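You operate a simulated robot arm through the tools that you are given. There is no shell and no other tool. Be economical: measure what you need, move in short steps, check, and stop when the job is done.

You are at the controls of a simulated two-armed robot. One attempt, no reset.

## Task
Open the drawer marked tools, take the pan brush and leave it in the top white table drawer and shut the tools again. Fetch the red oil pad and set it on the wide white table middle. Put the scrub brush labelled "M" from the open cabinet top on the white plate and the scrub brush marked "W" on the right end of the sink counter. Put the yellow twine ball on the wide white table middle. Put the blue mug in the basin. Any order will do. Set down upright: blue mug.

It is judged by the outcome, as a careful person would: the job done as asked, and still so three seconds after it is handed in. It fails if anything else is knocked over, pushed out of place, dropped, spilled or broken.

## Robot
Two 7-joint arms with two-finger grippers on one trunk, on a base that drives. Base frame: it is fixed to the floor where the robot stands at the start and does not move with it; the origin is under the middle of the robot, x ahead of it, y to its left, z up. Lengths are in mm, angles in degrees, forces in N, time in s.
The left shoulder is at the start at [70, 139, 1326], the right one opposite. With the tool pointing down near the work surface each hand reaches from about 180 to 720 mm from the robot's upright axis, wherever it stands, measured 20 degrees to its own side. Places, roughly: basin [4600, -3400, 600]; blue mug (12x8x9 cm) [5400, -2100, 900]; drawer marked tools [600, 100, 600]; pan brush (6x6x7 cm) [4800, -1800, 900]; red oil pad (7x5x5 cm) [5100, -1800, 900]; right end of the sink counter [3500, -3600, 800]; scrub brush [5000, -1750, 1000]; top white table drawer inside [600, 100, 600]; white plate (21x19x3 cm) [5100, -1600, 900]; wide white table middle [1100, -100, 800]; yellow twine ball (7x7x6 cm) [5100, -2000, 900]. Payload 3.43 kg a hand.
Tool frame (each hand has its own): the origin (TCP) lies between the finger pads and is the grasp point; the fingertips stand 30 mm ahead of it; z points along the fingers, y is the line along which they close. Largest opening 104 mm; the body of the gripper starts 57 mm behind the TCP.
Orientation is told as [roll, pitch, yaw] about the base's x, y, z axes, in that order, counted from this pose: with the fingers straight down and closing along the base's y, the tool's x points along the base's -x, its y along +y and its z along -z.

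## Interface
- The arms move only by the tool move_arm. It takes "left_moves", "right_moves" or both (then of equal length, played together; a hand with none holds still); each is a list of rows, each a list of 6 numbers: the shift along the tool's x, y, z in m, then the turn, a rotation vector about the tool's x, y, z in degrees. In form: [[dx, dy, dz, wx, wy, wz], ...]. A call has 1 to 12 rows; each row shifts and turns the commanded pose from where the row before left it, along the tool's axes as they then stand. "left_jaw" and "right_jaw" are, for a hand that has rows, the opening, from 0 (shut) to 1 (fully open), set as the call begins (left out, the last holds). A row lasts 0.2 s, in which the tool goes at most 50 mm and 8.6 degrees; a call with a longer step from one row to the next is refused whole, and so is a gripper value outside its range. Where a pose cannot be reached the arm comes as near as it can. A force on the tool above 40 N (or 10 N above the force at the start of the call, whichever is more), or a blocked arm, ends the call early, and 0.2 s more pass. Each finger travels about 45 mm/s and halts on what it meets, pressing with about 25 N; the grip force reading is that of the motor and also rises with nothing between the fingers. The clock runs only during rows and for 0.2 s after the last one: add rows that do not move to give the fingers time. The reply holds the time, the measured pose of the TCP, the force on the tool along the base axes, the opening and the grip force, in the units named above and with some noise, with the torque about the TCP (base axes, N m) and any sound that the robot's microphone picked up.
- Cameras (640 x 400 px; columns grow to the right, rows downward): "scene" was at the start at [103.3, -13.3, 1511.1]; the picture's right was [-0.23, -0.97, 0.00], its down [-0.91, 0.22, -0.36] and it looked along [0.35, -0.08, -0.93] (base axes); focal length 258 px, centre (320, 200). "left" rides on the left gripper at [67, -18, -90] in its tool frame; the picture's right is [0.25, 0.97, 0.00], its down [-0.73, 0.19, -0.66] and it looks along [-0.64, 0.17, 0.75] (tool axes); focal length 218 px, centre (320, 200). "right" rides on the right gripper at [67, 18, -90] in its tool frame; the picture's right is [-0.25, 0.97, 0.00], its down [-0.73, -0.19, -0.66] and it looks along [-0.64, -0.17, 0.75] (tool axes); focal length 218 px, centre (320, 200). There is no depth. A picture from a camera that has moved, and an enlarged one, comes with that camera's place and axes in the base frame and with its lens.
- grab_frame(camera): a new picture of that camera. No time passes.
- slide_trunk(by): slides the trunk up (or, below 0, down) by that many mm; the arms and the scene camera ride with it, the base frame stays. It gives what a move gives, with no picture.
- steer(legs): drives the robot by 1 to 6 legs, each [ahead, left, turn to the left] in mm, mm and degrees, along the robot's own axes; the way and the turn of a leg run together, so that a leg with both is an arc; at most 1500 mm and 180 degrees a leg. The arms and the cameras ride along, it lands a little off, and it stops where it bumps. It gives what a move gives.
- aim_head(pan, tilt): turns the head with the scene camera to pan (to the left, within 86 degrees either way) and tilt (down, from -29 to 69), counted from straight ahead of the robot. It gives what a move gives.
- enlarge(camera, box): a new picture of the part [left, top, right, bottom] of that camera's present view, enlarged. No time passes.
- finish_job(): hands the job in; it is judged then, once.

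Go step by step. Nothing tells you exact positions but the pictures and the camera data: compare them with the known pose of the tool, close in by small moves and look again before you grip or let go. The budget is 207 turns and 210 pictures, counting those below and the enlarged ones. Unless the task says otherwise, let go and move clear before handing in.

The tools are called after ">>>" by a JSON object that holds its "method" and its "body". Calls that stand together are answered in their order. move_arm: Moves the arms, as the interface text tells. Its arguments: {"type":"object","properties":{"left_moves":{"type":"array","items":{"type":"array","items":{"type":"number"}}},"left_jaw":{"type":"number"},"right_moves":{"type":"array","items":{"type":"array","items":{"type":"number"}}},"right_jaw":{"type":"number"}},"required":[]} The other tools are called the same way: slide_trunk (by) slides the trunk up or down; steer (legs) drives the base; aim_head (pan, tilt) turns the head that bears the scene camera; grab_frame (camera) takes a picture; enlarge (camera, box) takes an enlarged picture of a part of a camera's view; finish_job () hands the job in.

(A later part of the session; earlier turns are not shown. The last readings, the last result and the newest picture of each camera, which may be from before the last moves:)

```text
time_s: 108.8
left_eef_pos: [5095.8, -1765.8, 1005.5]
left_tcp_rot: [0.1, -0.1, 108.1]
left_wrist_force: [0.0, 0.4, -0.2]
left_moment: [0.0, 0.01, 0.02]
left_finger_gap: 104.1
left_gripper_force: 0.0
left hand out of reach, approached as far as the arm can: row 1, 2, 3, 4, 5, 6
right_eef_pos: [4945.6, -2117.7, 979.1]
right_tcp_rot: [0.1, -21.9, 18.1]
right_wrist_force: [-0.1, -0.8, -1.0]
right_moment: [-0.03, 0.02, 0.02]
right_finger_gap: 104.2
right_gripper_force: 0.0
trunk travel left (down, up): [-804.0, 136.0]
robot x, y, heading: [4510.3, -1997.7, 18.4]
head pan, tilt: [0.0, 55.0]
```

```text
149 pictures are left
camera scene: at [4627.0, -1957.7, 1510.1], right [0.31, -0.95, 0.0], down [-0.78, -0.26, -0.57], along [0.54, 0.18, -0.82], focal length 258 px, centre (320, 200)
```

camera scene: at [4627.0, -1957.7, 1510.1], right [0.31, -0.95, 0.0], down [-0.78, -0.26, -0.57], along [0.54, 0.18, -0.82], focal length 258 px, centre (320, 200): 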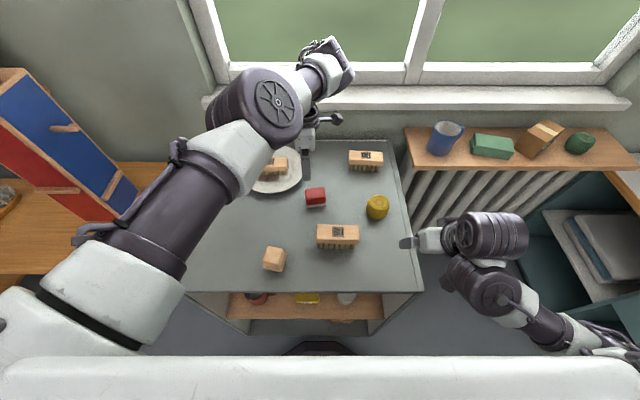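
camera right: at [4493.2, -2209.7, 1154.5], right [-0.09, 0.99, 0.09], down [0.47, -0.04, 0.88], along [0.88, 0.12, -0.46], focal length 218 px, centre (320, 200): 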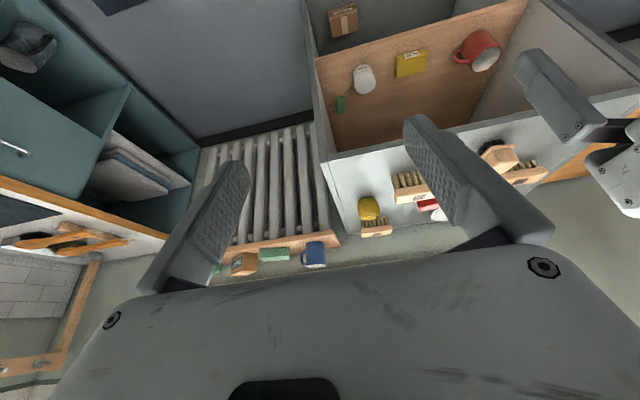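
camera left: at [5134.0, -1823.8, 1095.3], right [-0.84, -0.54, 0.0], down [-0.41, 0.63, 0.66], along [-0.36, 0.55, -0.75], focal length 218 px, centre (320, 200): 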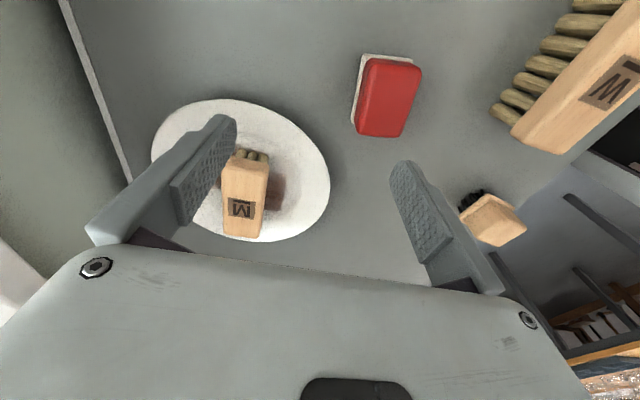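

The left arm is folded against its limit with the trunk this low. I'll raise the trunk and try again.

>>> {"method": "slide_trunk", "body": {"by": 130}}

>>> {"method": "move_arm", "body": {"left_moves": [[0, 0, 0.03, 0, 0, 0], [0, 0, 0.04, 0, 0, 0], [0, 0, 0.04, 0, 0, 0], [0, 0.04, 0, 0, 0, 0], [0, 0.04, 0, 0, 0, 0], [0.0, 0.04, 0, 0, 0, 0], [0.02, 0.035, 0, 0, 0, 0], [0.03, 0.035, 0, 0, 0, 0], [0.035, 0, 0, 0, 0, 0]]}}

>>> {"method": "grab_frame", "body": {"camera": "left"}}

```text
time_s: 110.4
left_eef_pos: [5096.7, -1766.2, 1135.8]
left_tcp_rot: [0.2, 0.0, 108.2]
left_wrist_force: [0.3, -0.6, 0.1]
left_moment: [-0.01, 0.01, 0.01]
left_finger_gap: 104.1
left_gripper_force: 0.1
right_eef_pos: [4946.3, -2118.4, 1109.0]
right_tcp_rot: [0.0, -21.8, 18.0]
right_wrist_force: [-0.7, 0.0, 0.6]
right_moment: [-0.02, -0.03, -0.04]
right_finger_gap: 103.9
right_gripper_force: 0.1
trunk travel left (down, up): [-934.0, 6.0]
robot x, y, heading: [4507.7, -1997.6, 18.5]
head pan, tilt: [0.0, 55.0]
```

```text
time_s: 112.4
left_eef_pos: [5078.4, -1800.2, 1028.9]
left_tcp_rot: [0.1, 0.0, 108.2]
left_wrist_force: [-1.0, -0.4, -0.1]
left_moment: [0.01, -0.01, -0.01]
left_finger_gap: 103.8
left_gripper_force: 0.1
left hand out of reach, approached as far as the arm can: row 4, 5, 6, 7, 8, 9
right_eef_pos: [4946.2, -2117.8, 1109.0]
right_tcp_rot: [0.1, -21.8, 18.2]
right_wrist_force: [-0.2, 0.7, 0.5]
right_moment: [0.03, -0.01, 0.03]
right_finger_gap: 104.1
right_gripper_force: 0.2
trunk travel left (down, up): [-934.0, 6.0]
robot x, y, heading: [4516.0, -1993.8, 18.1]
head pan, tilt: [0.0, 55.0]
```

```text
148 pictures are left
camera left: at [5114.9, -1857.6, 1118.4], right [-0.84, -0.54, 0.0], down [-0.41, 0.63, 0.66], along [-0.36, 0.55, -0.75], focal length 218 px, centre (320, 200)
```

left: 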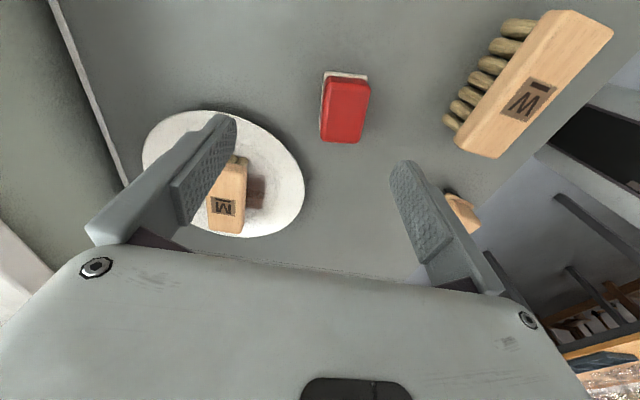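

>>> {"method": "move_arm", "body": {"left_moves": [[0, 0, 0, 0, 0, 8.3], [0, 0, 0, 0, 0, 8.3], [0, 0, 0, 0, 0, 8.3], [0, 0, 0, 0, 0, 8.3], [0, 0, 0, 0, 0, 8.3], [0, 0, 0, 0, 0, 8.3], [0, 0, 0, 0, 0, 8.3], [0, 0, 0, 0, 0, 8.3], [0, 0, 0, 0, 0, 8.3], [0, 0, 0, 0, 0, 8.3], [0, 0, 0, 0, 0, 7]]}}

>>> {"method": "move_arm", "body": {"left_moves": [[0.03, 0, 0, 0, 0, 8.3], [0.03, 0, 0, 0, 0, 8.3], [0.03, 0, 0, 0, 0, 8.3], [0.0, 0, 0, 0, 0, 8.3], [0, 0, 0, 0, 0, 8.3], [0, 0, 0, 0, 0, 8.3], [0, 0, 0, 0, 0, 8.3], [0, 0, 0, 0, 0, 8.3], [0, 0, 0, 0, 0, 8.3], [0, 0, 0, 0, 0, 8.3], [0, 0, 0, 0, 0, 7]]}}

```text
time_s: 114.8
left_eef_pos: [5076.4, -1799.6, 1028.0]
left_tcp_rot: [0.0, 0.1, 18.1]
left_wrist_force: [0.4, -0.5, -0.2]
left_moment: [0.02, -0.01, 0.01]
left_finger_gap: 104.0
left_gripper_force: 0.2
right_eef_pos: [4946.7, -2117.3, 1108.4]
right_tcp_rot: [0.0, -21.8, 18.1]
right_wrist_force: [-0.4, -0.1, 0.3]
right_moment: [0.01, 0.03, -0.02]
right_finger_gap: 103.9
right_gripper_force: 0.1
trunk travel left (down, up): [-934.0, 6.0]
robot x, y, heading: [4512.9, -1994.6, 18.0]
head pan, tilt: [0.0, 55.0]
```

```text
time_s: 117.2
left_eef_pos: [5088.0, -1784.8, 1090.0]
left_tcp_rot: [0.0, 0.5, -57.0]
left_wrist_force: [-0.2, -0.1, 0.8]
left_moment: [-0.02, 0.02, -0.01]
left_finger_gap: 104.0
left_gripper_force: 0.1
left hand out of reach, approached as far as the arm can: row 1, 2, 3
right_eef_pos: [4945.8, -2118.6, 1108.4]
right_tcp_rot: [0.1, -21.8, 18.1]
right_wrist_force: [0.3, -0.4, 0.1]
right_moment: [0.03, 0.04, 0.01]
right_finger_gap: 104.0
right_gripper_force: 0.0
trunk travel left (down, up): [-934.0, 6.0]
robot x, y, heading: [4508.4, -1999.5, 17.9]
head pan, tilt: [0.0, 55.0]
```

>>> {"method": "move_arm", "body": {"left_moves": [[0, 0, 0.04, 0, 0, -5], [0, 0, 0.04, 0, 0, -5], [0, 0, 0.03, 0, 0, -5], [0, 0.04, 0, 0, 0, 0], [0, 0.04, 0, 0, 0, 0], [0, 0.04, 0, 0, 0, 0]]}}

>>> {"method": "grab_frame", "body": {"camera": "scene"}}

```text
time_s: 118.6
left_eef_pos: [5076.5, -1723.8, 973.6]
left_tcp_rot: [0.2, 0.4, -41.8]
left_wrist_force: [0.3, 0.2, -0.6]
left_moment: [0.0, 0.01, -0.06]
left_finger_gap: 104.2
left_gripper_force: 0.1
left hand out of reach, approached as far as the arm can: row 4, 5, 6
right_eef_pos: [4946.5, -2116.7, 1108.5]
right_tcp_rot: [0.0, -21.8, 18.2]
right_wrist_force: [0.5, -0.2, -0.6]
right_moment: [0.01, 0.0, -0.03]
right_finger_gap: 103.8
right_gripper_force: 0.2
trunk travel left (down, up): [-934.0, 6.0]
robot x, y, heading: [4510.1, -1997.8, 18.2]
head pan, tilt: [0.0, 55.0]
```

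```text
147 pictures are left
camera scene: at [4626.9, -1956.7, 1640.1], right [0.31, -0.95, 0.0], down [-0.78, -0.26, -0.57], along [0.54, 0.18, -0.82], focal length 258 px, centre (320, 200)
```

scene: 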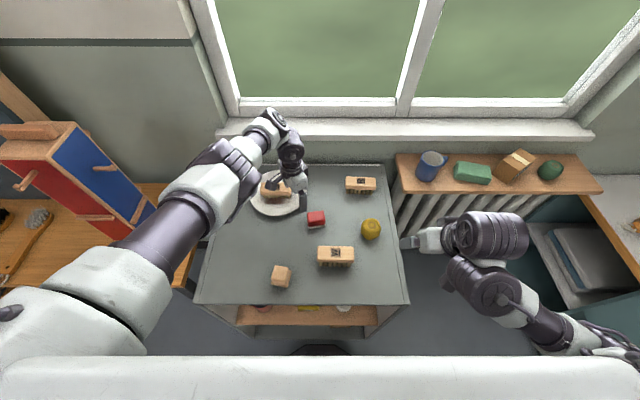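

>>> {"method": "move_arm", "body": {"left_moves": [[0, -0.03, 0, 0, 0, 0], [0, -0.03, 0, 0, 0, 0], [0, -0.03, 0, 0, 0, 0]]}}

```text
time_s: 119.4
left_eef_pos: [5064.3, -1763.7, 987.5]
left_tcp_rot: [0.1, 0.4, -42.0]
left_wrist_force: [0.2, 0.2, 0.0]
left_moment: [-0.03, 0.02, 0.02]
left_finger_gap: 103.9
left_gripper_force: 0.1
left hand out of reach, approached as far as the arm can: row 1, 2, 3
right_eef_pos: [4947.1, -2118.6, 1110.9]
right_tcp_rot: [0.0, -21.8, 18.1]
right_wrist_force: [-0.4, 0.5, -0.2]
right_moment: [0.02, 0.0, 0.01]
right_finger_gap: 104.0
right_gripper_force: 0.1
trunk travel left (down, up): [-934.0, 6.0]
robot x, y, heading: [4512.5, -1995.0, 18.2]
head pan, tilt: [0.0, 55.0]
```

The left arm is stuck in a stretched posture. I'll back the base off into free space and fold it back there.

>>> {"method": "steer", "body": {"legs": [[-400, 0, 0]]}}

>>> {"method": "move_arm", "body": {"left_moves": [[0, 0, 0, 0, 0, -8.3], [0, 0, 0, 0, 0, -8.3], [0, 0, 0, 0, 0, -8.3], [0, 0, 0, 0, 0, -8.3], [0, 0, 0, 0, 0, -8.3], [0, 0, 0, 0, 0, -8.3], [0, 0, 0, 0, 0, -8.3], [0.03, 0, 0.03, 0, 0, -2], [0.03, 0, 0.03, 0, 0, 0], [0.03, 0, 0.03, 0, 0, 0], [0.03, 0, 0.03, 0, 0, 0], [0.03, 0, 0.0, 0, 0, 0]]}}

>>> {"method": "grab_frame", "body": {"camera": "scene"}}

```text
time_s: 121.9
left_eef_pos: [4678.9, -1892.2, 985.6]
left_tcp_rot: [0.2, 0.3, -42.0]
left_wrist_force: [0.0, 0.3, -0.6]
left_moment: [-0.03, 0.03, 0.01]
left_finger_gap: 104.1
left_gripper_force: 0.1
right_eef_pos: [4559.8, -2245.5, 1110.0]
right_tcp_rot: [0.0, -21.7, 18.1]
right_wrist_force: [0.3, 0.5, 0.3]
right_moment: [0.01, 0.01, -0.01]
right_finger_gap: 104.1
right_gripper_force: 0.2
trunk travel left (down, up): [-934.0, 6.0]
robot x, y, heading: [4126.2, -2123.7, 18.2]
head pan, tilt: [0.0, 55.0]
```

```text
time_s: 124.5
left_eef_pos: [4632.4, -1840.6, 944.0]
left_tcp_rot: [4.2, 2.7, 21.8]
left_wrist_force: [0.7, 0.0, 0.5]
left_moment: [-0.03, -0.02, -0.02]
left_finger_gap: 104.0
left_gripper_force: 0.0
left hand out of reach, approached as far as the arm can: row 8, 9, 10, 11, 12
right_eef_pos: [4557.8, -2245.8, 1109.3]
right_tcp_rot: [-0.1, -21.9, 18.1]
right_wrist_force: [-0.7, 0.0, -0.4]
right_moment: [0.0, -0.03, 0.01]
right_finger_gap: 104.0
right_gripper_force: 0.1
trunk travel left (down, up): [-934.0, 6.0]
robot x, y, heading: [4126.5, -2125.5, 18.0]
head pan, tilt: [0.0, 55.0]
```

```text
146 pictures are left
camera scene: at [4239.1, -2084.7, 1640.1], right [0.31, -0.95, 0.0], down [-0.78, -0.26, -0.57], along [0.55, 0.18, -0.82], focal length 258 px, centre (320, 200)
```

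scene: 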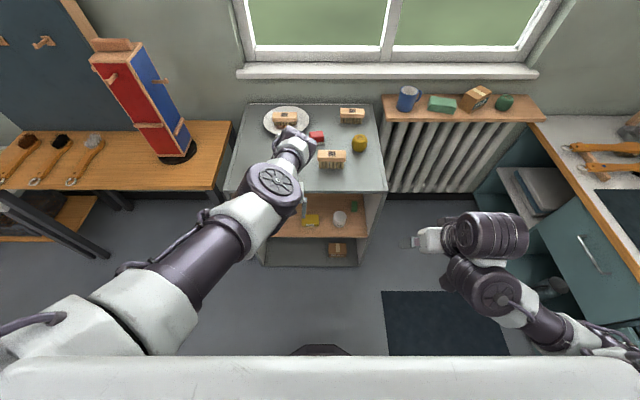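

>>> {"method": "move_arm", "body": {"left_moves": [[0, 0.02, 0.04, 0, 0, 0], [0, 0.02, 0.04, 0, 0, 0], [0, 0.02, 0.04, 0, 0, 0], [0, 0.02, 0.04, 0, 0, 0], [0, 0.02, 0.04, 0, 0, 0], [0, 0.02, 0.04, 0, 0, 0]]}}

>>> {"method": "move_arm", "body": {"left_moves": [[0.04, 0, 0, 0, 0, 0], [0.04, 0, 0, 0, 0, 0], [0.04, 0, 0, 0, 0, 0], [0.04, 0, 0, 0, 0, 0]]}}

>>> {"method": "grab_frame", "body": {"camera": "scene"}}

```text
time_s: 125.9
left_eef_pos: [4556.1, -1750.2, 775.2]
left_tcp_rot: [2.7, 2.0, 20.0]
left_wrist_force: [0.1, 0.3, 1.2]
left_moment: [0.0, 0.02, -0.02]
left_finger_gap: 103.8
left_gripper_force: 0.1
left hand out of reach, approached as far as the arm can: row 4, 5, 6
right_eef_pos: [4558.5, -2245.8, 1109.9]
right_tcp_rot: [-0.1, -21.8, 18.2]
right_wrist_force: [-0.6, 0.6, 0.6]
right_moment: [0.0, -0.04, -0.04]
right_finger_gap: 104.3
right_gripper_force: 0.0
trunk travel left (down, up): [-934.0, 6.0]
robot x, y, heading: [4121.5, -2123.5, 18.1]
head pan, tilt: [0.0, 55.0]
```

```text
time_s: 126.9
left_eef_pos: [4406.5, -1806.4, 782.9]
left_tcp_rot: [2.7, 1.9, 20.1]
left_wrist_force: [0.8, -1.1, 0.6]
left_moment: [0.04, -0.01, -0.03]
left_finger_gap: 104.0
left_gripper_force: 0.1
right_eef_pos: [4556.3, -2247.1, 1109.7]
right_tcp_rot: [0.0, -21.9, 18.1]
right_wrist_force: [-1.0, 0.2, -0.1]
right_moment: [0.01, 0.0, 0.02]
right_finger_gap: 103.9
right_gripper_force: 0.0
trunk travel left (down, up): [-934.0, 6.0]
robot x, y, heading: [4127.2, -2122.1, 18.0]
head pan, tilt: [0.0, 55.0]
```

```text
145 pictures are left
camera scene: at [4236.4, -2086.7, 1640.4], right [0.31, -0.95, 0.0], down [-0.78, -0.26, -0.58], along [0.55, 0.18, -0.82], focal length 258 px, centre (320, 200)
```

scene: 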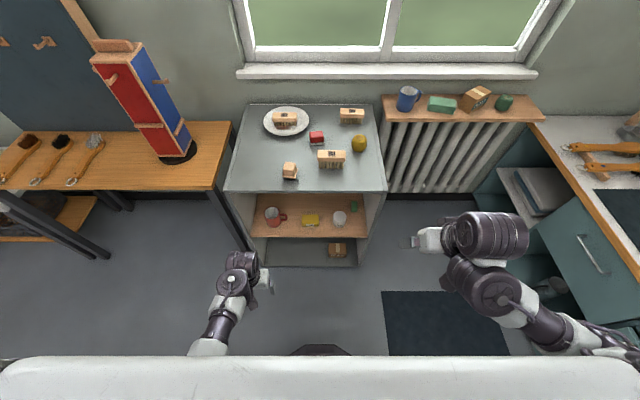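

The left arm is folded again. I'll take W with the right hand: level it, lower it, and turn it 90 degrees in this free space.

>>> {"method": "move_arm", "body": {"right_moves": [[0, 0, 0.03, 0, 7.3, 0], [0, 0, 0.03, 0, 7.3, 0], [0, 0, 0.03, 0, 7.2, 0], [0, 0, 0.03, 0, 0, 0], [0, 0, 0.03, 0, 0, 0]]}}

>>> {"method": "move_arm", "body": {"right_moves": [[0, 0, 0, 0, 0, 8.2], [0, 0, 0, 0, 0, 8.2], [0, 0, 0, 0, 0, 8.2], [0, 0, 0, 0, 0, 8.2], [0, 0, 0, 0, 0, 8.2], [0, 0, 0, 0, 0, 8.2], [0, 0, 0, 0, 0, 8.2], [0, 0, 0, 0, 0, 8.2], [0, 0, 0, 0, 0, 8.2], [0, 0, 0, 0, 0, 8.2], [0, 0, 0, 0, 0, 8]]}}

```text
time_s: 128.1
left_eef_pos: [4407.8, -1805.1, 782.4]
left_tcp_rot: [2.7, 2.0, 20.1]
left_wrist_force: [-0.1, 1.3, -1.2]
left_moment: [0.03, -0.02, 0.02]
left_finger_gap: 104.2
left_gripper_force: 0.1
right_eef_pos: [4557.7, -2239.7, 987.1]
right_tcp_rot: [-0.1, -12.5, 18.1]
right_wrist_force: [0.4, -0.2, -0.1]
right_moment: [0.0, -0.01, -0.01]
right_finger_gap: 103.9
right_gripper_force: 0.1
right hand out of reach, approached as far as the arm can: row 1, 2, 3
trunk travel left (down, up): [-934.0, 6.0]
robot x, y, heading: [4122.6, -2123.9, 18.3]
head pan, tilt: [0.0, 55.0]
```

```text
time_s: 130.5
left_eef_pos: [4407.1, -1805.4, 781.1]
left_tcp_rot: [2.8, 2.0, 20.0]
left_wrist_force: [-0.3, 0.0, -0.4]
left_moment: [0.01, 0.0, -0.01]
left_finger_gap: 104.2
left_gripper_force: 0.0
right_eef_pos: [4557.4, -2242.0, 985.7]
right_tcp_rot: [12.6, -0.1, -72.1]
right_wrist_force: [-0.4, -1.0, -0.8]
right_moment: [-0.04, -0.03, 0.03]
right_finger_gap: 104.0
right_gripper_force: 0.0
trunk travel left (down, up): [-934.0, 6.0]
robot x, y, heading: [4122.1, -2127.7, 18.7]
head pan, tilt: [0.0, 55.0]
```

>>> {"method": "move_arm", "body": {"right_moves": [[0, 0, 0, 6.3, 0, 0], [0, 0, 0, 6.3, 0, 0], [0, 0, 0, 0, 0, 0], [0, 0, 0, 0, 0, 0], [0, 0, 0, 0, 0, 0]], "left_moves": [[0, 0, -0.04, 0, 0, 0], [0, 0, -0.04, 0, 0, 0], [0, 0, -0.04, 0, 0, 0], [0, 0, -0.04, 0, 0, 0], [0, 0, -0.02, 0, 0, 0]]}}

>>> {"method": "steer", "body": {"legs": [[0, 180, -0.6], [330, 0, 0]]}}

>>> {"method": "grab_frame", "body": {"camera": "right"}}

>>> {"method": "grab_frame", "body": {"camera": "scene"}}

```text
time_s: 131.7
left_eef_pos: [4414.9, -1807.1, 960.8]
left_tcp_rot: [2.9, 2.0, 20.1]
left_wrist_force: [0.6, 0.0, 0.6]
left_moment: [-0.04, 0.02, 0.01]
left_finger_gap: 104.1
left_gripper_force: 0.1
right_eef_pos: [4564.8, -2237.5, 989.1]
right_tcp_rot: [2.3, -0.1, -71.9]
right_wrist_force: [-0.2, 0.1, -0.2]
right_moment: [0.01, 0.0, 0.0]
right_finger_gap: 103.8
right_gripper_force: 0.0
right hand out of reach, approached as far as the arm can: row 2
trunk travel left (down, up): [-934.0, 6.0]
robot x, y, heading: [4128.1, -2125.6, 18.0]
head pan, tilt: [0.0, 55.0]
```

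```text
time_s: 135.0
left_eef_pos: [4675.5, -1535.6, 961.1]
left_tcp_rot: [2.8, 2.0, 19.7]
left_wrist_force: [0.0, 0.7, -0.8]
left_moment: [0.02, 0.0, -0.01]
left_finger_gap: 104.2
left_gripper_force: 0.1
right_eef_pos: [4821.2, -1968.0, 988.9]
right_tcp_rot: [2.5, 0.0, -72.3]
right_wrist_force: [-0.3, -0.4, -0.5]
right_moment: [0.01, 0.01, 0.01]
right_finger_gap: 104.0
right_gripper_force: 0.1
trunk travel left (down, up): [-934.0, 6.0]
robot x, y, heading: [4383.3, -1852.5, 17.7]
head pan, tilt: [0.0, 55.0]
```

```text
144 pictures are left
camera right: at [4813.5, -1900.6, 1078.5], right [1.0, 0.05, 0.04], down [0.01, -0.76, 0.65], along [0.07, -0.65, -0.76], focal length 218 px, centre (320, 200)
```

right: 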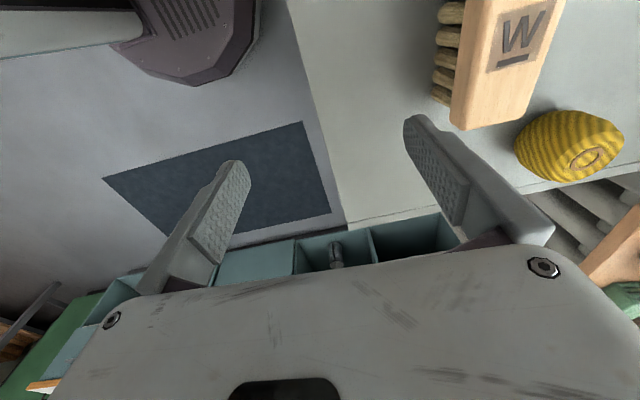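

```text
143 pictures are left
camera scene: at [4496.6, -1813.8, 1640.3], right [0.31, -0.95, 0.0], down [-0.78, -0.25, -0.57], along [0.55, 0.18, -0.82], focal length 258 px, centre (320, 200)
```

scene: 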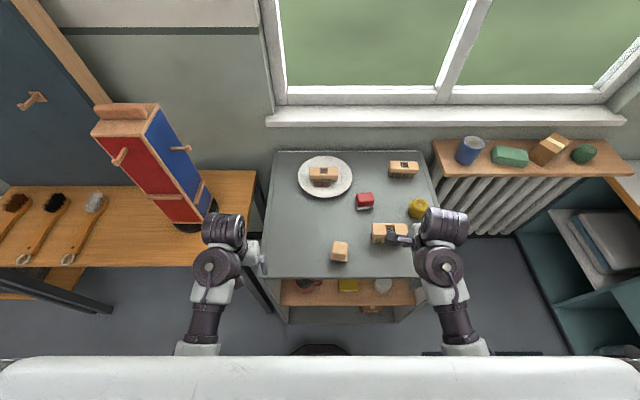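

W is 140 mm ahead of the right TCP. Moving over it.

>>> {"method": "move_arm", "body": {"right_moves": [[0.005, 0.035, 0, 0, 0, 0], [0.005, 0.035, 0, 0, 0, 0], [0.005, 0.035, 0, 0, 0, 0], [0.005, 0.035, 0, 0, 0, 0]]}}

>>> {"method": "grab_frame", "body": {"camera": "right"}}

```text
time_s: 136.0
left_eef_pos: [4677.3, -1534.9, 959.2]
left_tcp_rot: [2.8, 2.1, 19.7]
left_wrist_force: [-0.2, 0.1, -0.3]
left_moment: [0.02, 0.04, 0.03]
left_finger_gap: 103.9
left_gripper_force: 0.1
right_eef_pos: [4952.7, -1903.1, 994.1]
right_tcp_rot: [2.2, -0.1, -72.3]
right_wrist_force: [0.4, -0.7, 0.1]
right_moment: [0.02, 0.02, 0.01]
right_finger_gap: 104.0
right_gripper_force: 0.0
trunk travel left (down, up): [-934.0, 6.0]
robot x, y, heading: [4387.5, -1848.2, 17.8]
head pan, tilt: [0.0, 55.0]
```

```text
142 pictures are left
camera right: at [4944.9, -1837.3, 1082.6], right [1.0, 0.05, 0.04], down [0.02, -0.76, 0.65], along [0.06, -0.65, -0.76], focal length 218 px, centre (320, 200)
```

right: 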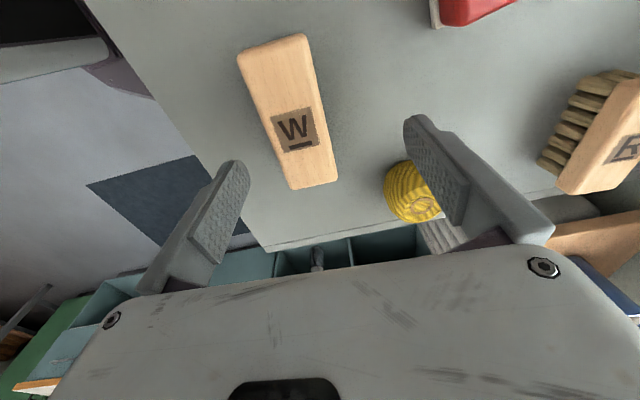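

>>> {"method": "move_arm", "body": {"right_moves": [[0, -0.013, 0.03, 0, 0, 0], [0, 0, 0.03, 1, 0, 0], [0, 0, 0.03, 1, 0, 0]]}}

>>> {"method": "grab_frame", "body": {"camera": "right"}}

```text
time_s: 136.8
left_eef_pos: [4677.6, -1535.5, 961.5]
left_tcp_rot: [2.8, 2.0, 19.6]
left_wrist_force: [0.2, 0.2, -0.3]
left_moment: [0.01, 0.03, 0.02]
left_finger_gap: 104.0
left_gripper_force: 0.0
right_eef_pos: [4938.6, -1906.0, 903.4]
right_tcp_rot: [0.4, -0.1, -72.3]
right_wrist_force: [0.4, -0.3, -0.1]
right_moment: [0.0, 0.01, 0.0]
right_finger_gap: 104.2
right_gripper_force: 0.1
trunk travel left (down, up): [-934.0, 6.0]
robot x, y, heading: [4382.3, -1849.7, 17.8]
head pan, tilt: [0.0, 55.0]
```

```text
141 pictures are left
camera right: at [4934.5, -1838.5, 991.8], right [1.0, 0.05, 0.01], down [0.04, -0.75, 0.66], along [0.04, -0.66, -0.75], focal length 218 px, centre (320, 200)
```

right: 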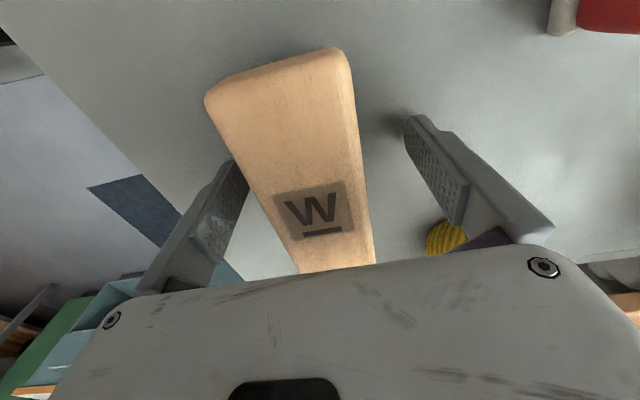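

>>> {"method": "move_arm", "body": {"right_moves": [[0, 0, 0.007, 0, 0, 0], [0, 0, 0, 0, 0, 0], [0, 0, 0, 0, 0, 0], [0, 0, 0, 0, 0, 0], [0, 0, 0, 0, 0, 0], [0, 0, 0, 0, 0, 0], [0, 0, 0, 0, 0, 0]], "right_jaw": 0}}

>>> {"method": "move_arm", "body": {"right_moves": [[0, 0, -0.03, 0, 0, 0], [0, 0, -0.03, 0, 0, 0], [0, 0, -0.03, 0, 0, 0], [0, 0, -0.02, 0, 0, 0]]}}

>>> {"method": "grab_frame", "body": {"camera": "right"}}

>>> {"method": "grab_frame", "body": {"camera": "scene"}}

```text
time_s: 138.4
left_eef_pos: [4676.4, -1534.9, 959.7]
left_tcp_rot: [2.8, 1.9, 19.8]
left_wrist_force: [0.2, 0.1, 0.6]
left_moment: [0.0, -0.01, 0.01]
left_finger_gap: 103.9
left_gripper_force: 0.0
right_eef_pos: [4939.2, -1906.9, 896.3]
right_tcp_rot: [0.6, -0.1, -72.2]
right_wrist_force: [-0.1, 0.4, 1.1]
right_moment: [0.04, 0.07, 0.0]
right_finger_gap: 45.3
right_gripper_force: 25.0
trunk travel left (down, up): [-934.0, 6.0]
robot x, y, heading: [4383.4, -1847.7, 17.8]
head pan, tilt: [0.0, 55.0]
```

```text
time_s: 139.4
left_eef_pos: [4676.7, -1535.9, 960.6]
left_tcp_rot: [2.8, 2.0, 19.7]
left_wrist_force: [-1.0, -0.2, 0.5]
left_moment: [0.02, -0.01, 0.0]
left_finger_gap: 103.9
left_gripper_force: 0.0
right_eef_pos: [4939.6, -1909.0, 1008.0]
right_tcp_rot: [0.3, 0.0, -72.2]
right_wrist_force: [0.4, -0.5, -1.2]
right_moment: [-0.02, 0.01, -0.02]
right_finger_gap: 45.3
right_gripper_force: 25.5
trunk travel left (down, up): [-934.0, 6.0]
robot x, y, heading: [4380.6, -1850.6, 17.7]
head pan, tilt: [0.0, 55.0]
```

```text
140 pictures are left
camera right: at [4934.8, -1841.0, 1095.9], right [1.0, 0.05, 0.01], down [0.04, -0.75, 0.66], along [0.04, -0.65, -0.75], focal length 218 px, centre (320, 200)
```

right: 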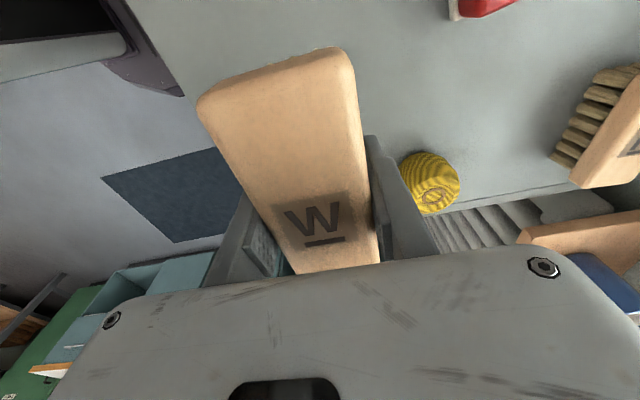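

```text
139 pictures are left
camera scene: at [4498.9, -1813.1, 1640.0], right [0.31, -0.95, 0.0], down [-0.78, -0.25, -0.57], along [0.55, 0.18, -0.82], focal length 258 px, centre (320, 200)
```

scene: 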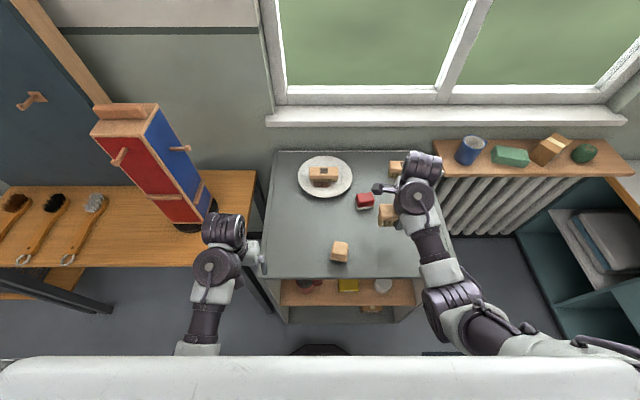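

W is held. Now I back off, strafe right beyond the cabinet and come up to the radiator shelf for the mug.

>>> {"method": "steer", "body": {"legs": [[-330, 0, 0.3], [0, -740, 0], [350, 0, 0]]}}

>>> {"method": "grab_frame", "body": {"camera": "scene"}}

>>> {"method": "grab_frame", "body": {"camera": "left"}}

```text
time_s: 147.1
left_eef_pos: [4915.3, -2253.8, 960.3]
left_tcp_rot: [2.8, 2.0, 18.2]
left_wrist_force: [-0.3, -0.1, 0.9]
left_moment: [-0.01, -0.02, 0.01]
left_finger_gap: 103.9
left_gripper_force: 0.1
right_eef_pos: [5168.7, -2632.1, 1007.6]
right_tcp_rot: [0.5, -0.1, -73.6]
right_wrist_force: [0.0, -0.1, -1.7]
right_moment: [0.0, 0.01, 0.02]
right_finger_gap: 45.1
right_gripper_force: 25.2
trunk travel left (down, up): [-934.0, 6.0]
robot x, y, heading: [4613.8, -2556.9, 16.8]
head pan, tilt: [0.0, 55.0]
```

```text
138 pictures are left
camera scene: at [4730.4, -2526.7, 1640.2], right [0.28, -0.96, 0.0], down [-0.79, -0.23, -0.57], along [0.55, 0.16, -0.82], focal length 258 px, centre (320, 200)
```

scene: 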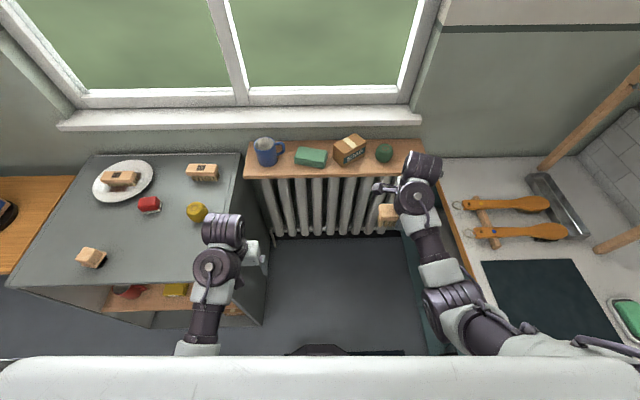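

```text
137 pictures are left
camera left: at [4860.8, -2293.9, 1051.4], right [-0.54, 0.84, 0.06], down [0.66, 0.39, 0.64], along [0.51, 0.38, -0.77], focal length 218 px, centre (320, 200)
```

left: 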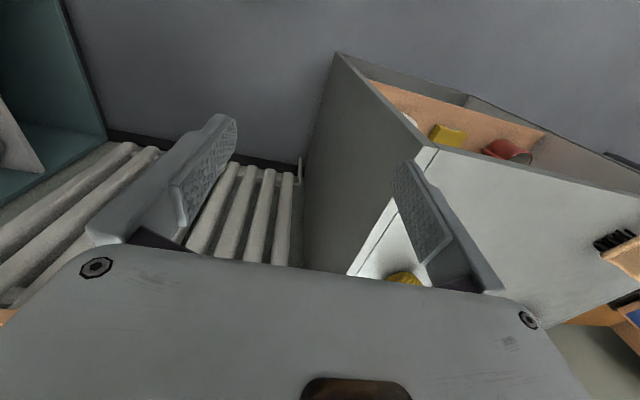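

>>> {"method": "enlarge", "body": {"camera": "scene", "box": [230, 120, 330, 182]}}

```text
6.40 times, centred on (280, 151) of scene
camera zoom: at [4730.4, -2526.7, 1640.2], right [0.28, -0.96, 0.0], down [-0.79, -0.23, -0.57], along [0.55, 0.16, -0.82], focal length 1653 px, centre (576, 514)
```

zoom: 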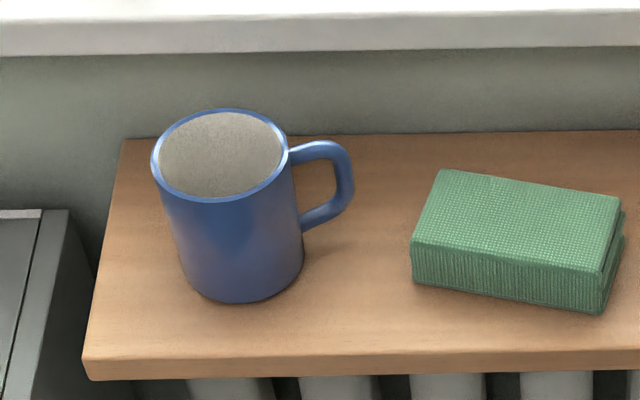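

Handle points right, so I'll grip the mug at yaw about -35. First I pull the right hand back and turn the left one, raising it, then drive closer.

>>> {"method": "move_arm", "body": {"right_moves": [[0, -0.04, 0, 0, 0, 0], [0, -0.04, 0, 0, 0, 0], [0, -0.04, 0, 0, 0, 0], [0, -0.03, 0, 0, 0, 0], [0, 0, 0, 0, 0, 0], [0, 0, 0, 0, 0, 0], [0, 0, 0, 0, 0, 0]], "left_moves": [[0, 0, -0.02, 0, 0, 7.5], [0, 0, -0.02, 0, 0, 7.5], [0, 0, -0.02, 0, 0, 7.5], [0, 0, -0.015, 0, 0, 7.5], [0, 0, 0, 0, 0, 7.5], [0, 0, 0, 0, 0, 7.5], [0, 0, 0, 0, 0, 7.5]]}}

>>> {"method": "steer", "body": {"legs": [[250, 0, 1.2]]}}

>>> {"method": "grab_frame", "body": {"camera": "left"}}

>>> {"method": "grab_frame", "body": {"camera": "scene"}}

```text
time_s: 148.7
left_eef_pos: [4845.5, -2264.7, 974.7]
left_tcp_rot: [0.0, 3.5, -34.5]
left_wrist_force: [-0.2, 0.8, 0.7]
left_moment: [-0.02, -0.02, 0.01]
left_finger_gap: 104.2
left_gripper_force: 0.1
left hand out of reach, approached as far as the arm can: row 1, 2, 3, 4
right_eef_pos: [5002.9, -2679.4, 984.4]
right_tcp_rot: [0.4, 0.0, -73.7]
right_wrist_force: [1.3, 0.6, -1.5]
right_moment: [-0.02, 0.01, -0.01]
right_finger_gap: 45.3
right_gripper_force: 25.0
right hand out of reach, approached as far as the arm can: row 1, 2
trunk travel left (down, up): [-934.0, 6.0]
robot x, y, heading: [4619.1, -2561.7, 16.5]
head pan, tilt: [0.0, 55.0]
```

```text
time_s: 150.6
left_eef_pos: [5082.2, -2181.3, 975.1]
left_tcp_rot: [0.1, 3.4, -32.6]
left_wrist_force: [-0.2, -0.4, 1.0]
left_moment: [0.0, -0.03, 0.0]
left_finger_gap: 104.2
left_gripper_force: 0.1
right_eef_pos: [5252.0, -2592.7, 982.9]
right_tcp_rot: [0.5, 0.0, -72.1]
right_wrist_force: [0.7, 0.0, -1.3]
right_moment: [-0.02, -0.01, 0.0]
right_finger_gap: 45.5
right_gripper_force: 25.1
trunk travel left (down, up): [-934.0, 6.0]
robot x, y, heading: [4864.0, -2486.1, 18.1]
head pan, tilt: [0.0, 55.0]
```

```text
135 pictures are left
camera left: at [5021.1, -2162.9, 1068.1], right [0.31, 0.95, 0.02], down [0.75, -0.25, 0.61], along [0.59, -0.18, -0.79], focal length 218 px, centre (320, 200)
```

left: 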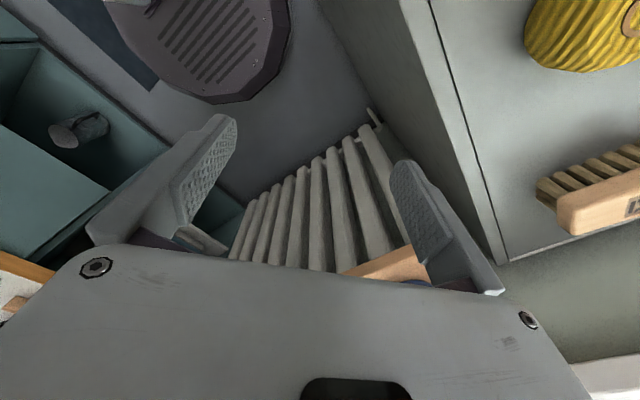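

```text
134 pictures are left
camera scene: at [4976.3, -2446.9, 1640.3], right [0.31, -0.95, 0.0], down [-0.78, -0.25, -0.57], along [0.55, 0.18, -0.82], focal length 258 px, centre (320, 200)
```

scene: 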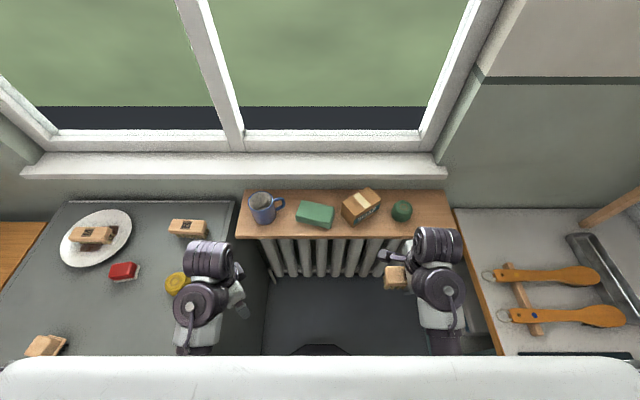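

>>> {"method": "move_arm", "body": {"left_moves": [[-0.029, 0.0185, -0.017, 0, 0, 0], [-0.029, 0.0185, -0.017, 0, 0, 0], [-0.029, 0.0185, -0.017, 0, 0, 0], [-0.029, 0.0185, -0.017, 0, 0, 0]]}}

>>> {"method": "grab_frame", "body": {"camera": "left"}}

```text
time_s: 151.6
left_eef_pos: [5112.0, -2185.7, 970.8]
left_tcp_rot: [0.1, 3.4, -32.6]
left_wrist_force: [0.0, 0.6, 1.0]
left_moment: [-0.01, 0.0, 0.0]
left_finger_gap: 103.9
left_gripper_force: 0.1
left hand out of reach, approached as far as the arm can: row 1, 2, 3, 4
right_eef_pos: [5252.0, -2591.9, 982.8]
right_tcp_rot: [0.3, -0.1, -72.0]
right_wrist_force: [1.6, 0.7, -1.1]
right_moment: [0.01, 0.0, 0.0]
right_finger_gap: 45.6
right_gripper_force: 24.6
trunk travel left (down, up): [-934.0, 6.0]
robot x, y, heading: [4862.6, -2485.4, 18.4]
head pan, tilt: [0.0, 55.0]
```

```text
133 pictures are left
camera left: at [5049.8, -2167.1, 1063.4], right [0.31, 0.95, 0.02], down [0.75, -0.25, 0.61], along [0.59, -0.18, -0.79], focal length 218 px, centre (320, 200)
```

left: 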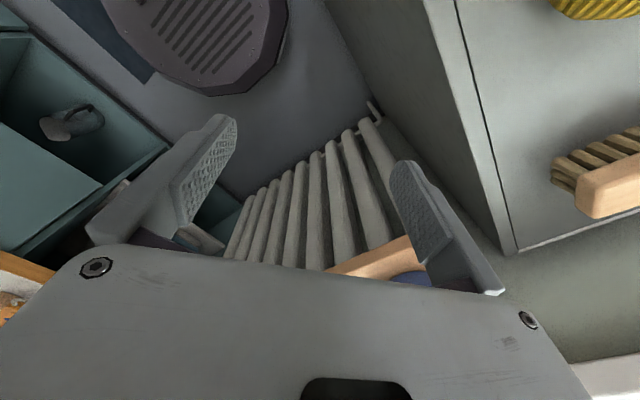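

>>> {"method": "move_arm", "body": {"left_moves": [[-0.025, 0.0245, 0, 0, 0, 0], [-0.025, 0.0245, 0, 0, 0, 0], [-0.025, 0.0245, 0, 0, 0, 0], [0, 0, -0.03, 0, 0, 0], [0, 0, -0.03, 0, 0, 0]]}}

>>> {"method": "grab_frame", "body": {"camera": "scene"}}

```text
time_s: 152.8
left_eef_pos: [5216.7, -2165.9, 982.4]
left_tcp_rot: [0.2, 3.5, -32.6]
left_wrist_force: [-0.6, 0.2, -0.1]
left_moment: [0.01, 0.02, -0.02]
left_finger_gap: 103.8
left_gripper_force: 0.0
left hand out of reach, approached as far as the arm can: row 4, 5
right_eef_pos: [5253.9, -2592.3, 983.3]
right_tcp_rot: [0.3, 0.0, -72.0]
right_wrist_force: [-1.0, -0.2, -2.0]
right_moment: [0.0, -0.02, 0.01]
right_finger_gap: 45.6
right_gripper_force: 25.4
trunk travel left (down, up): [-934.0, 6.0]
robot x, y, heading: [4865.6, -2486.1, 18.2]
head pan, tilt: [0.0, 55.0]
```

```text
132 pictures are left
camera scene: at [4977.8, -2446.2, 1640.1], right [0.31, -0.95, 0.0], down [-0.78, -0.25, -0.57], along [0.55, 0.18, -0.82], focal length 258 px, centre (320, 200)
```

scene: 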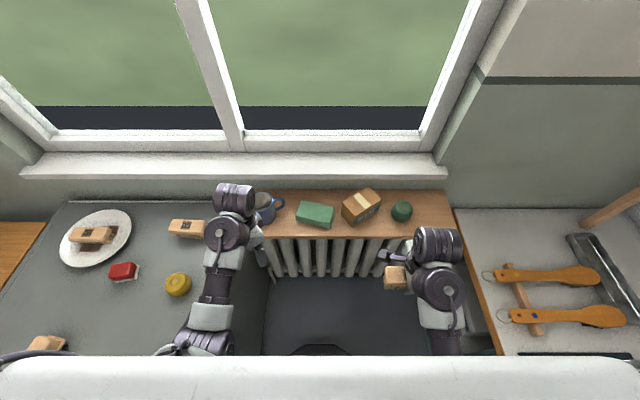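

>>> {"method": "steer", "body": {"legs": [[-90, 0, 0]]}}

>>> {"method": "move_arm", "body": {"left_moves": [[0.027, 0.022, 0, 0, 0, 0], [0.027, 0.022, 0, 0, 0, 0], [0.027, 0.022, 0, 0, 0, 0], [-0.025, 0.031, 0, 0, 0, 0], [-0.025, 0.031, -0.01, 0, 0, 0], [-0.025, 0.031, -0.02, 0, 0, 0], [-0.025, 0.031, -0.02, 0, 0, 0], [-0.025, 0.031, -0.02, 0, 0, 0], [0, 0, -0.03, 0, 0, 0]]}}

>>> {"method": "grab_frame", "body": {"camera": "scene"}}

>>> {"method": "grab_frame", "body": {"camera": "left"}}

```text
time_s: 153.9
left_eef_pos: [5135.6, -2190.9, 980.4]
left_tcp_rot: [0.0, 3.7, -32.5]
left_wrist_force: [0.0, -0.2, 0.2]
left_moment: [0.0, 0.02, 0.0]
left_finger_gap: 104.0
left_gripper_force: 0.0
right_eef_pos: [5171.7, -2617.8, 982.0]
right_tcp_rot: [0.3, 0.0, -71.9]
right_wrist_force: [-1.0, 0.4, -0.3]
right_moment: [-0.05, 0.03, 0.01]
right_finger_gap: 45.3
right_gripper_force: 25.5
trunk travel left (down, up): [-934.0, 6.0]
robot x, y, heading: [4779.5, -2509.3, 18.3]
head pan, tilt: [0.0, 55.0]
```

```text
time_s: 155.9
left_eef_pos: [5294.5, -2033.1, 1081.2]
left_tcp_rot: [0.2, 3.4, -32.6]
left_wrist_force: [-0.5, 0.8, 0.2]
left_moment: [0.02, -0.02, 0.0]
left_finger_gap: 104.2
left_gripper_force: 0.2
right_eef_pos: [5168.0, -2619.5, 983.8]
right_tcp_rot: [0.5, 0.0, -71.9]
right_wrist_force: [0.0, -0.1, -0.7]
right_moment: [-0.01, 0.02, 0.04]
right_finger_gap: 45.5
right_gripper_force: 25.5
trunk travel left (down, up): [-934.0, 6.0]
robot x, y, heading: [4780.6, -2508.4, 18.1]
head pan, tilt: [0.0, 55.0]
```

```text
131 pictures are left
camera scene: at [4893.2, -2474.1, 1640.2], right [0.31, -0.95, 0.0], down [-0.78, -0.25, -0.57], along [0.55, 0.18, -0.82], focal length 258 px, centre (320, 200)
```

scene: 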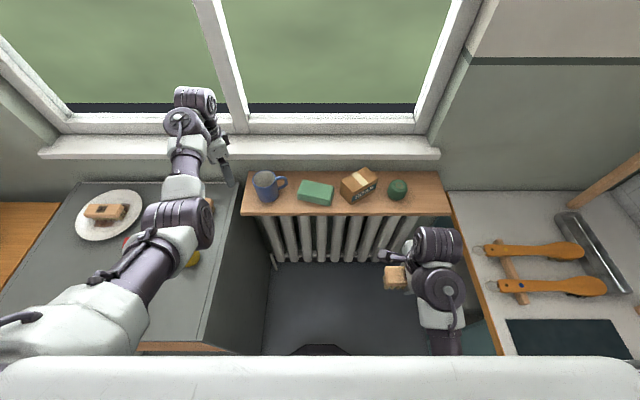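

```text
130 pictures are left
camera left: at [5231.7, -2014.1, 1174.0], right [0.31, 0.95, 0.02], down [0.75, -0.25, 0.61], along [0.59, -0.18, -0.79], focal length 218 px, centre (320, 200)
```

left: 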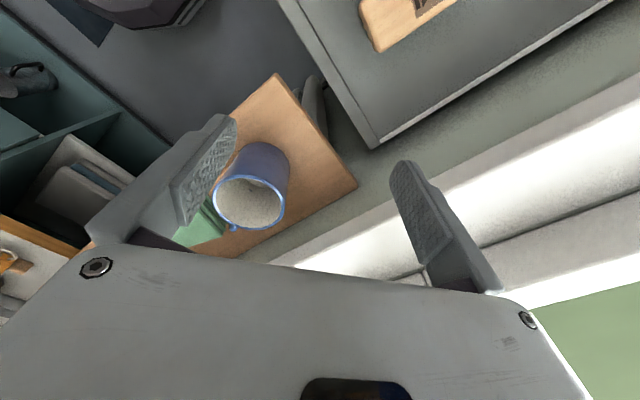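

Mug rim centre is near [5357, -2133, 978]. I move over it.

>>> {"method": "move_arm", "body": {"left_moves": [[-0.0353, -0.0167, 0, 0, 0, 0], [-0.0353, -0.0167, 0, 0, 0, 0], [-0.0353, -0.0167, 0, 0, 0, 0]]}}

>>> {"method": "grab_frame", "body": {"camera": "left"}}

>>> {"method": "enlarge", "body": {"camera": "scene", "box": [180, 100, 340, 220]}}

```text
time_s: 156.7
left_eef_pos: [5357.4, -2132.9, 1072.6]
left_tcp_rot: [0.1, 3.5, -32.4]
left_wrist_force: [0.0, 0.0, 0.7]
left_moment: [0.03, 0.0, -0.02]
left_finger_gap: 103.7
left_gripper_force: 0.1
right_eef_pos: [5169.7, -2620.0, 984.2]
right_tcp_rot: [0.4, 0.0, -71.9]
right_wrist_force: [0.1, -0.3, -1.4]
right_moment: [0.02, -0.01, 0.01]
right_finger_gap: 45.7
right_gripper_force: 24.4
trunk travel left (down, up): [-934.0, 6.0]
robot x, y, heading: [4781.5, -2515.3, 18.2]
head pan, tilt: [0.0, 55.0]
```

```text
129 pictures are left
camera left: at [5295.9, -2115.4, 1165.4], right [0.31, 0.95, 0.02], down [0.75, -0.25, 0.61], along [0.59, -0.17, -0.79], focal length 218 px, centre (320, 200)
```

left: 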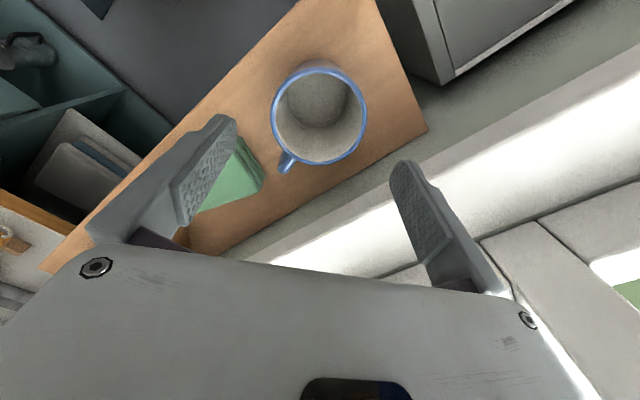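

```text
3.33 times, centred on (260, 160) of scene
camera zoom: at [4895.6, -2474.6, 1640.0], right [0.31, -0.95, 0.0], down [-0.78, -0.25, -0.57], along [0.54, 0.18, -0.82], focal length 861 px, centre (520, 333)
```

zoom: 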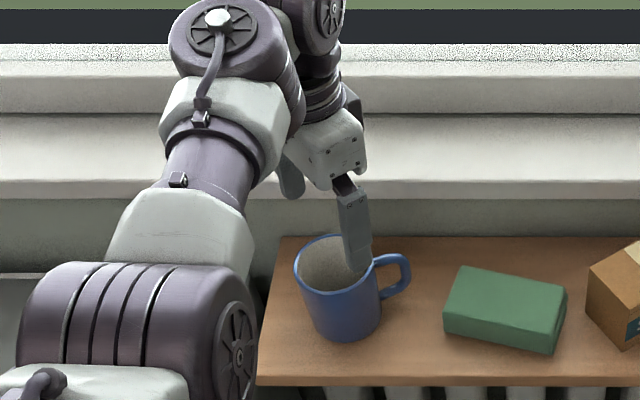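

>>> {"method": "move_arm", "body": {"left_moves": [[0, 0, 0.03, 0, 0, 0], [0, 0, 0.03, 0, 0, 0], [0, 0, 0.025, 0, 0, 0]]}}

>>> {"method": "grab_frame", "body": {"camera": "left"}}

>>> {"method": "enlarge", "body": {"camera": "scene", "box": [180, 100, 340, 220]}}

```text
time_s: 157.5
left_eef_pos: [5352.3, -2128.3, 987.7]
left_tcp_rot: [0.0, 3.5, -32.6]
left_wrist_force: [-0.5, -0.5, 0.3]
left_moment: [0.02, 0.03, -0.02]
left_finger_gap: 103.9
left_gripper_force: 0.1
right_eef_pos: [5171.6, -2618.2, 983.0]
right_tcp_rot: [0.4, 0.0, -71.9]
right_wrist_force: [-0.1, 0.4, -1.6]
right_moment: [-0.02, 0.02, 0.03]
right_finger_gap: 45.4
right_gripper_force: 24.4
trunk travel left (down, up): [-934.0, 6.0]
robot x, y, heading: [4780.2, -2511.2, 18.4]
head pan, tilt: [0.0, 55.0]
```

```text
127 pictures are left
camera left: at [5290.9, -2110.3, 1081.4], right [0.31, 0.95, 0.02], down [0.75, -0.25, 0.61], along [0.59, -0.18, -0.79], focal length 218 px, centre (320, 200)
```

left: 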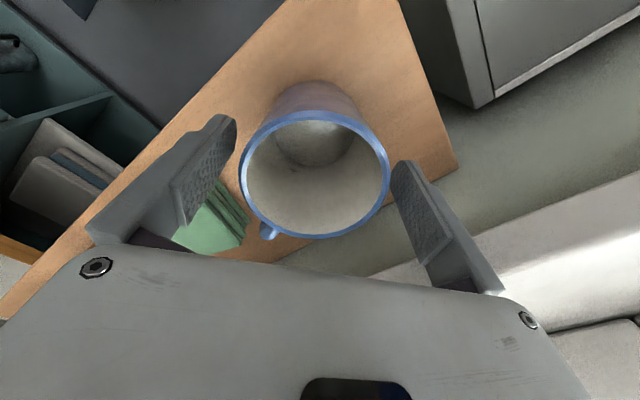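

```text
3.33 times, centred on (260, 160) of scene
camera zoom: at [4895.5, -2473.2, 1640.0], right [0.31, -0.95, 0.0], down [-0.78, -0.25, -0.57], along [0.54, 0.18, -0.82], focal length 861 px, centre (520, 333)
```

zoom: 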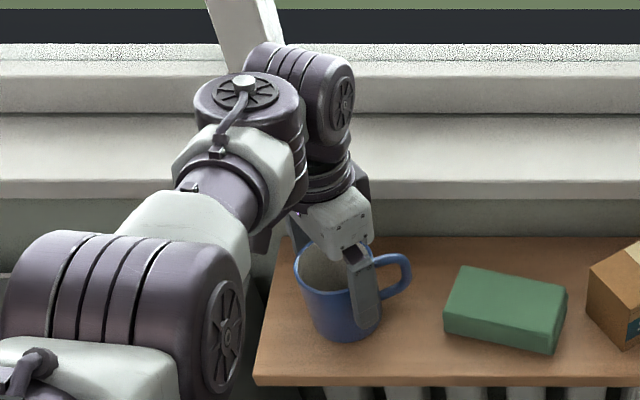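

>>> {"method": "move_arm", "body": {"left_moves": [[0, -0.001, 0.025, 0, 0, 0], [0, 0, 0.022, 0, 0, 0]]}}

>>> {"method": "move_arm", "body": {"left_moves": [[0, 0, 0, 0, 0, 0], [0, 0, 0, 0, 0, 0], [0, 0, 0, 0, 0, 0], [0, 0, 0, 0, 0, 0], [0, 0, 0, 0, 0, 0]], "left_jaw": 0}}

>>> {"method": "grab_frame", "body": {"camera": "left"}}

```text
time_s: 158.1
left_eef_pos: [5338.1, -2132.2, 947.7]
left_tcp_rot: [0.2, 3.5, -32.4]
left_wrist_force: [0.4, 0.5, -0.8]
left_moment: [0.01, 0.0, 0.02]
left_finger_gap: 103.9
left_gripper_force: 0.1
left hand out of reach, approached as far as the arm can: row 1, 2
right_eef_pos: [5170.7, -2618.4, 984.2]
right_tcp_rot: [0.3, -0.1, -71.8]
right_wrist_force: [0.0, 0.3, -1.7]
right_moment: [-0.06, -0.01, 0.01]
right_finger_gap: 45.5
right_gripper_force: 24.5
trunk travel left (down, up): [-934.0, 6.0]
robot x, y, heading: [4777.9, -2511.8, 18.1]
head pan, tilt: [0.0, 55.0]
```

```text
time_s: 159.3
left_eef_pos: [5338.9, -2131.0, 948.5]
left_tcp_rot: [0.1, 3.5, -32.4]
left_wrist_force: [1.0, 0.5, 0.5]
left_moment: [0.0, 0.03, 0.05]
left_finger_gap: 76.1
left_gripper_force: 25.4
right_eef_pos: [5170.4, -2618.2, 984.0]
right_tcp_rot: [0.3, 0.0, -71.9]
right_wrist_force: [1.0, -0.4, -1.1]
right_moment: [0.01, 0.01, -0.03]
right_finger_gap: 45.4
right_gripper_force: 25.3
trunk travel left (down, up): [-934.0, 6.0]
robot x, y, heading: [4781.2, -2508.3, 17.8]
head pan, tilt: [0.0, 55.0]
```

```text
125 pictures are left
camera left: at [5276.9, -2112.0, 1040.9], right [0.31, 0.95, 0.02], down [0.75, -0.25, 0.61], along [0.59, -0.18, -0.79], focal length 218 px, centre (320, 200)
```

left: 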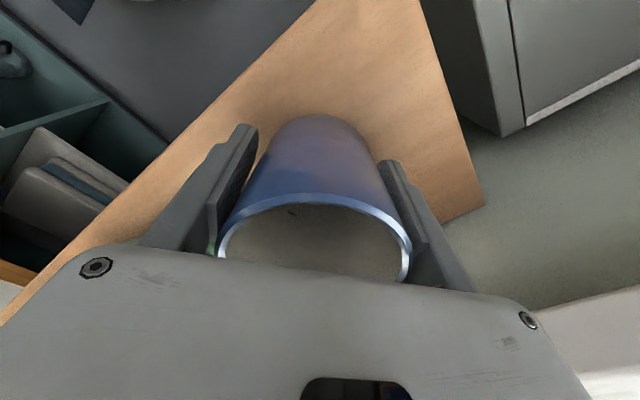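

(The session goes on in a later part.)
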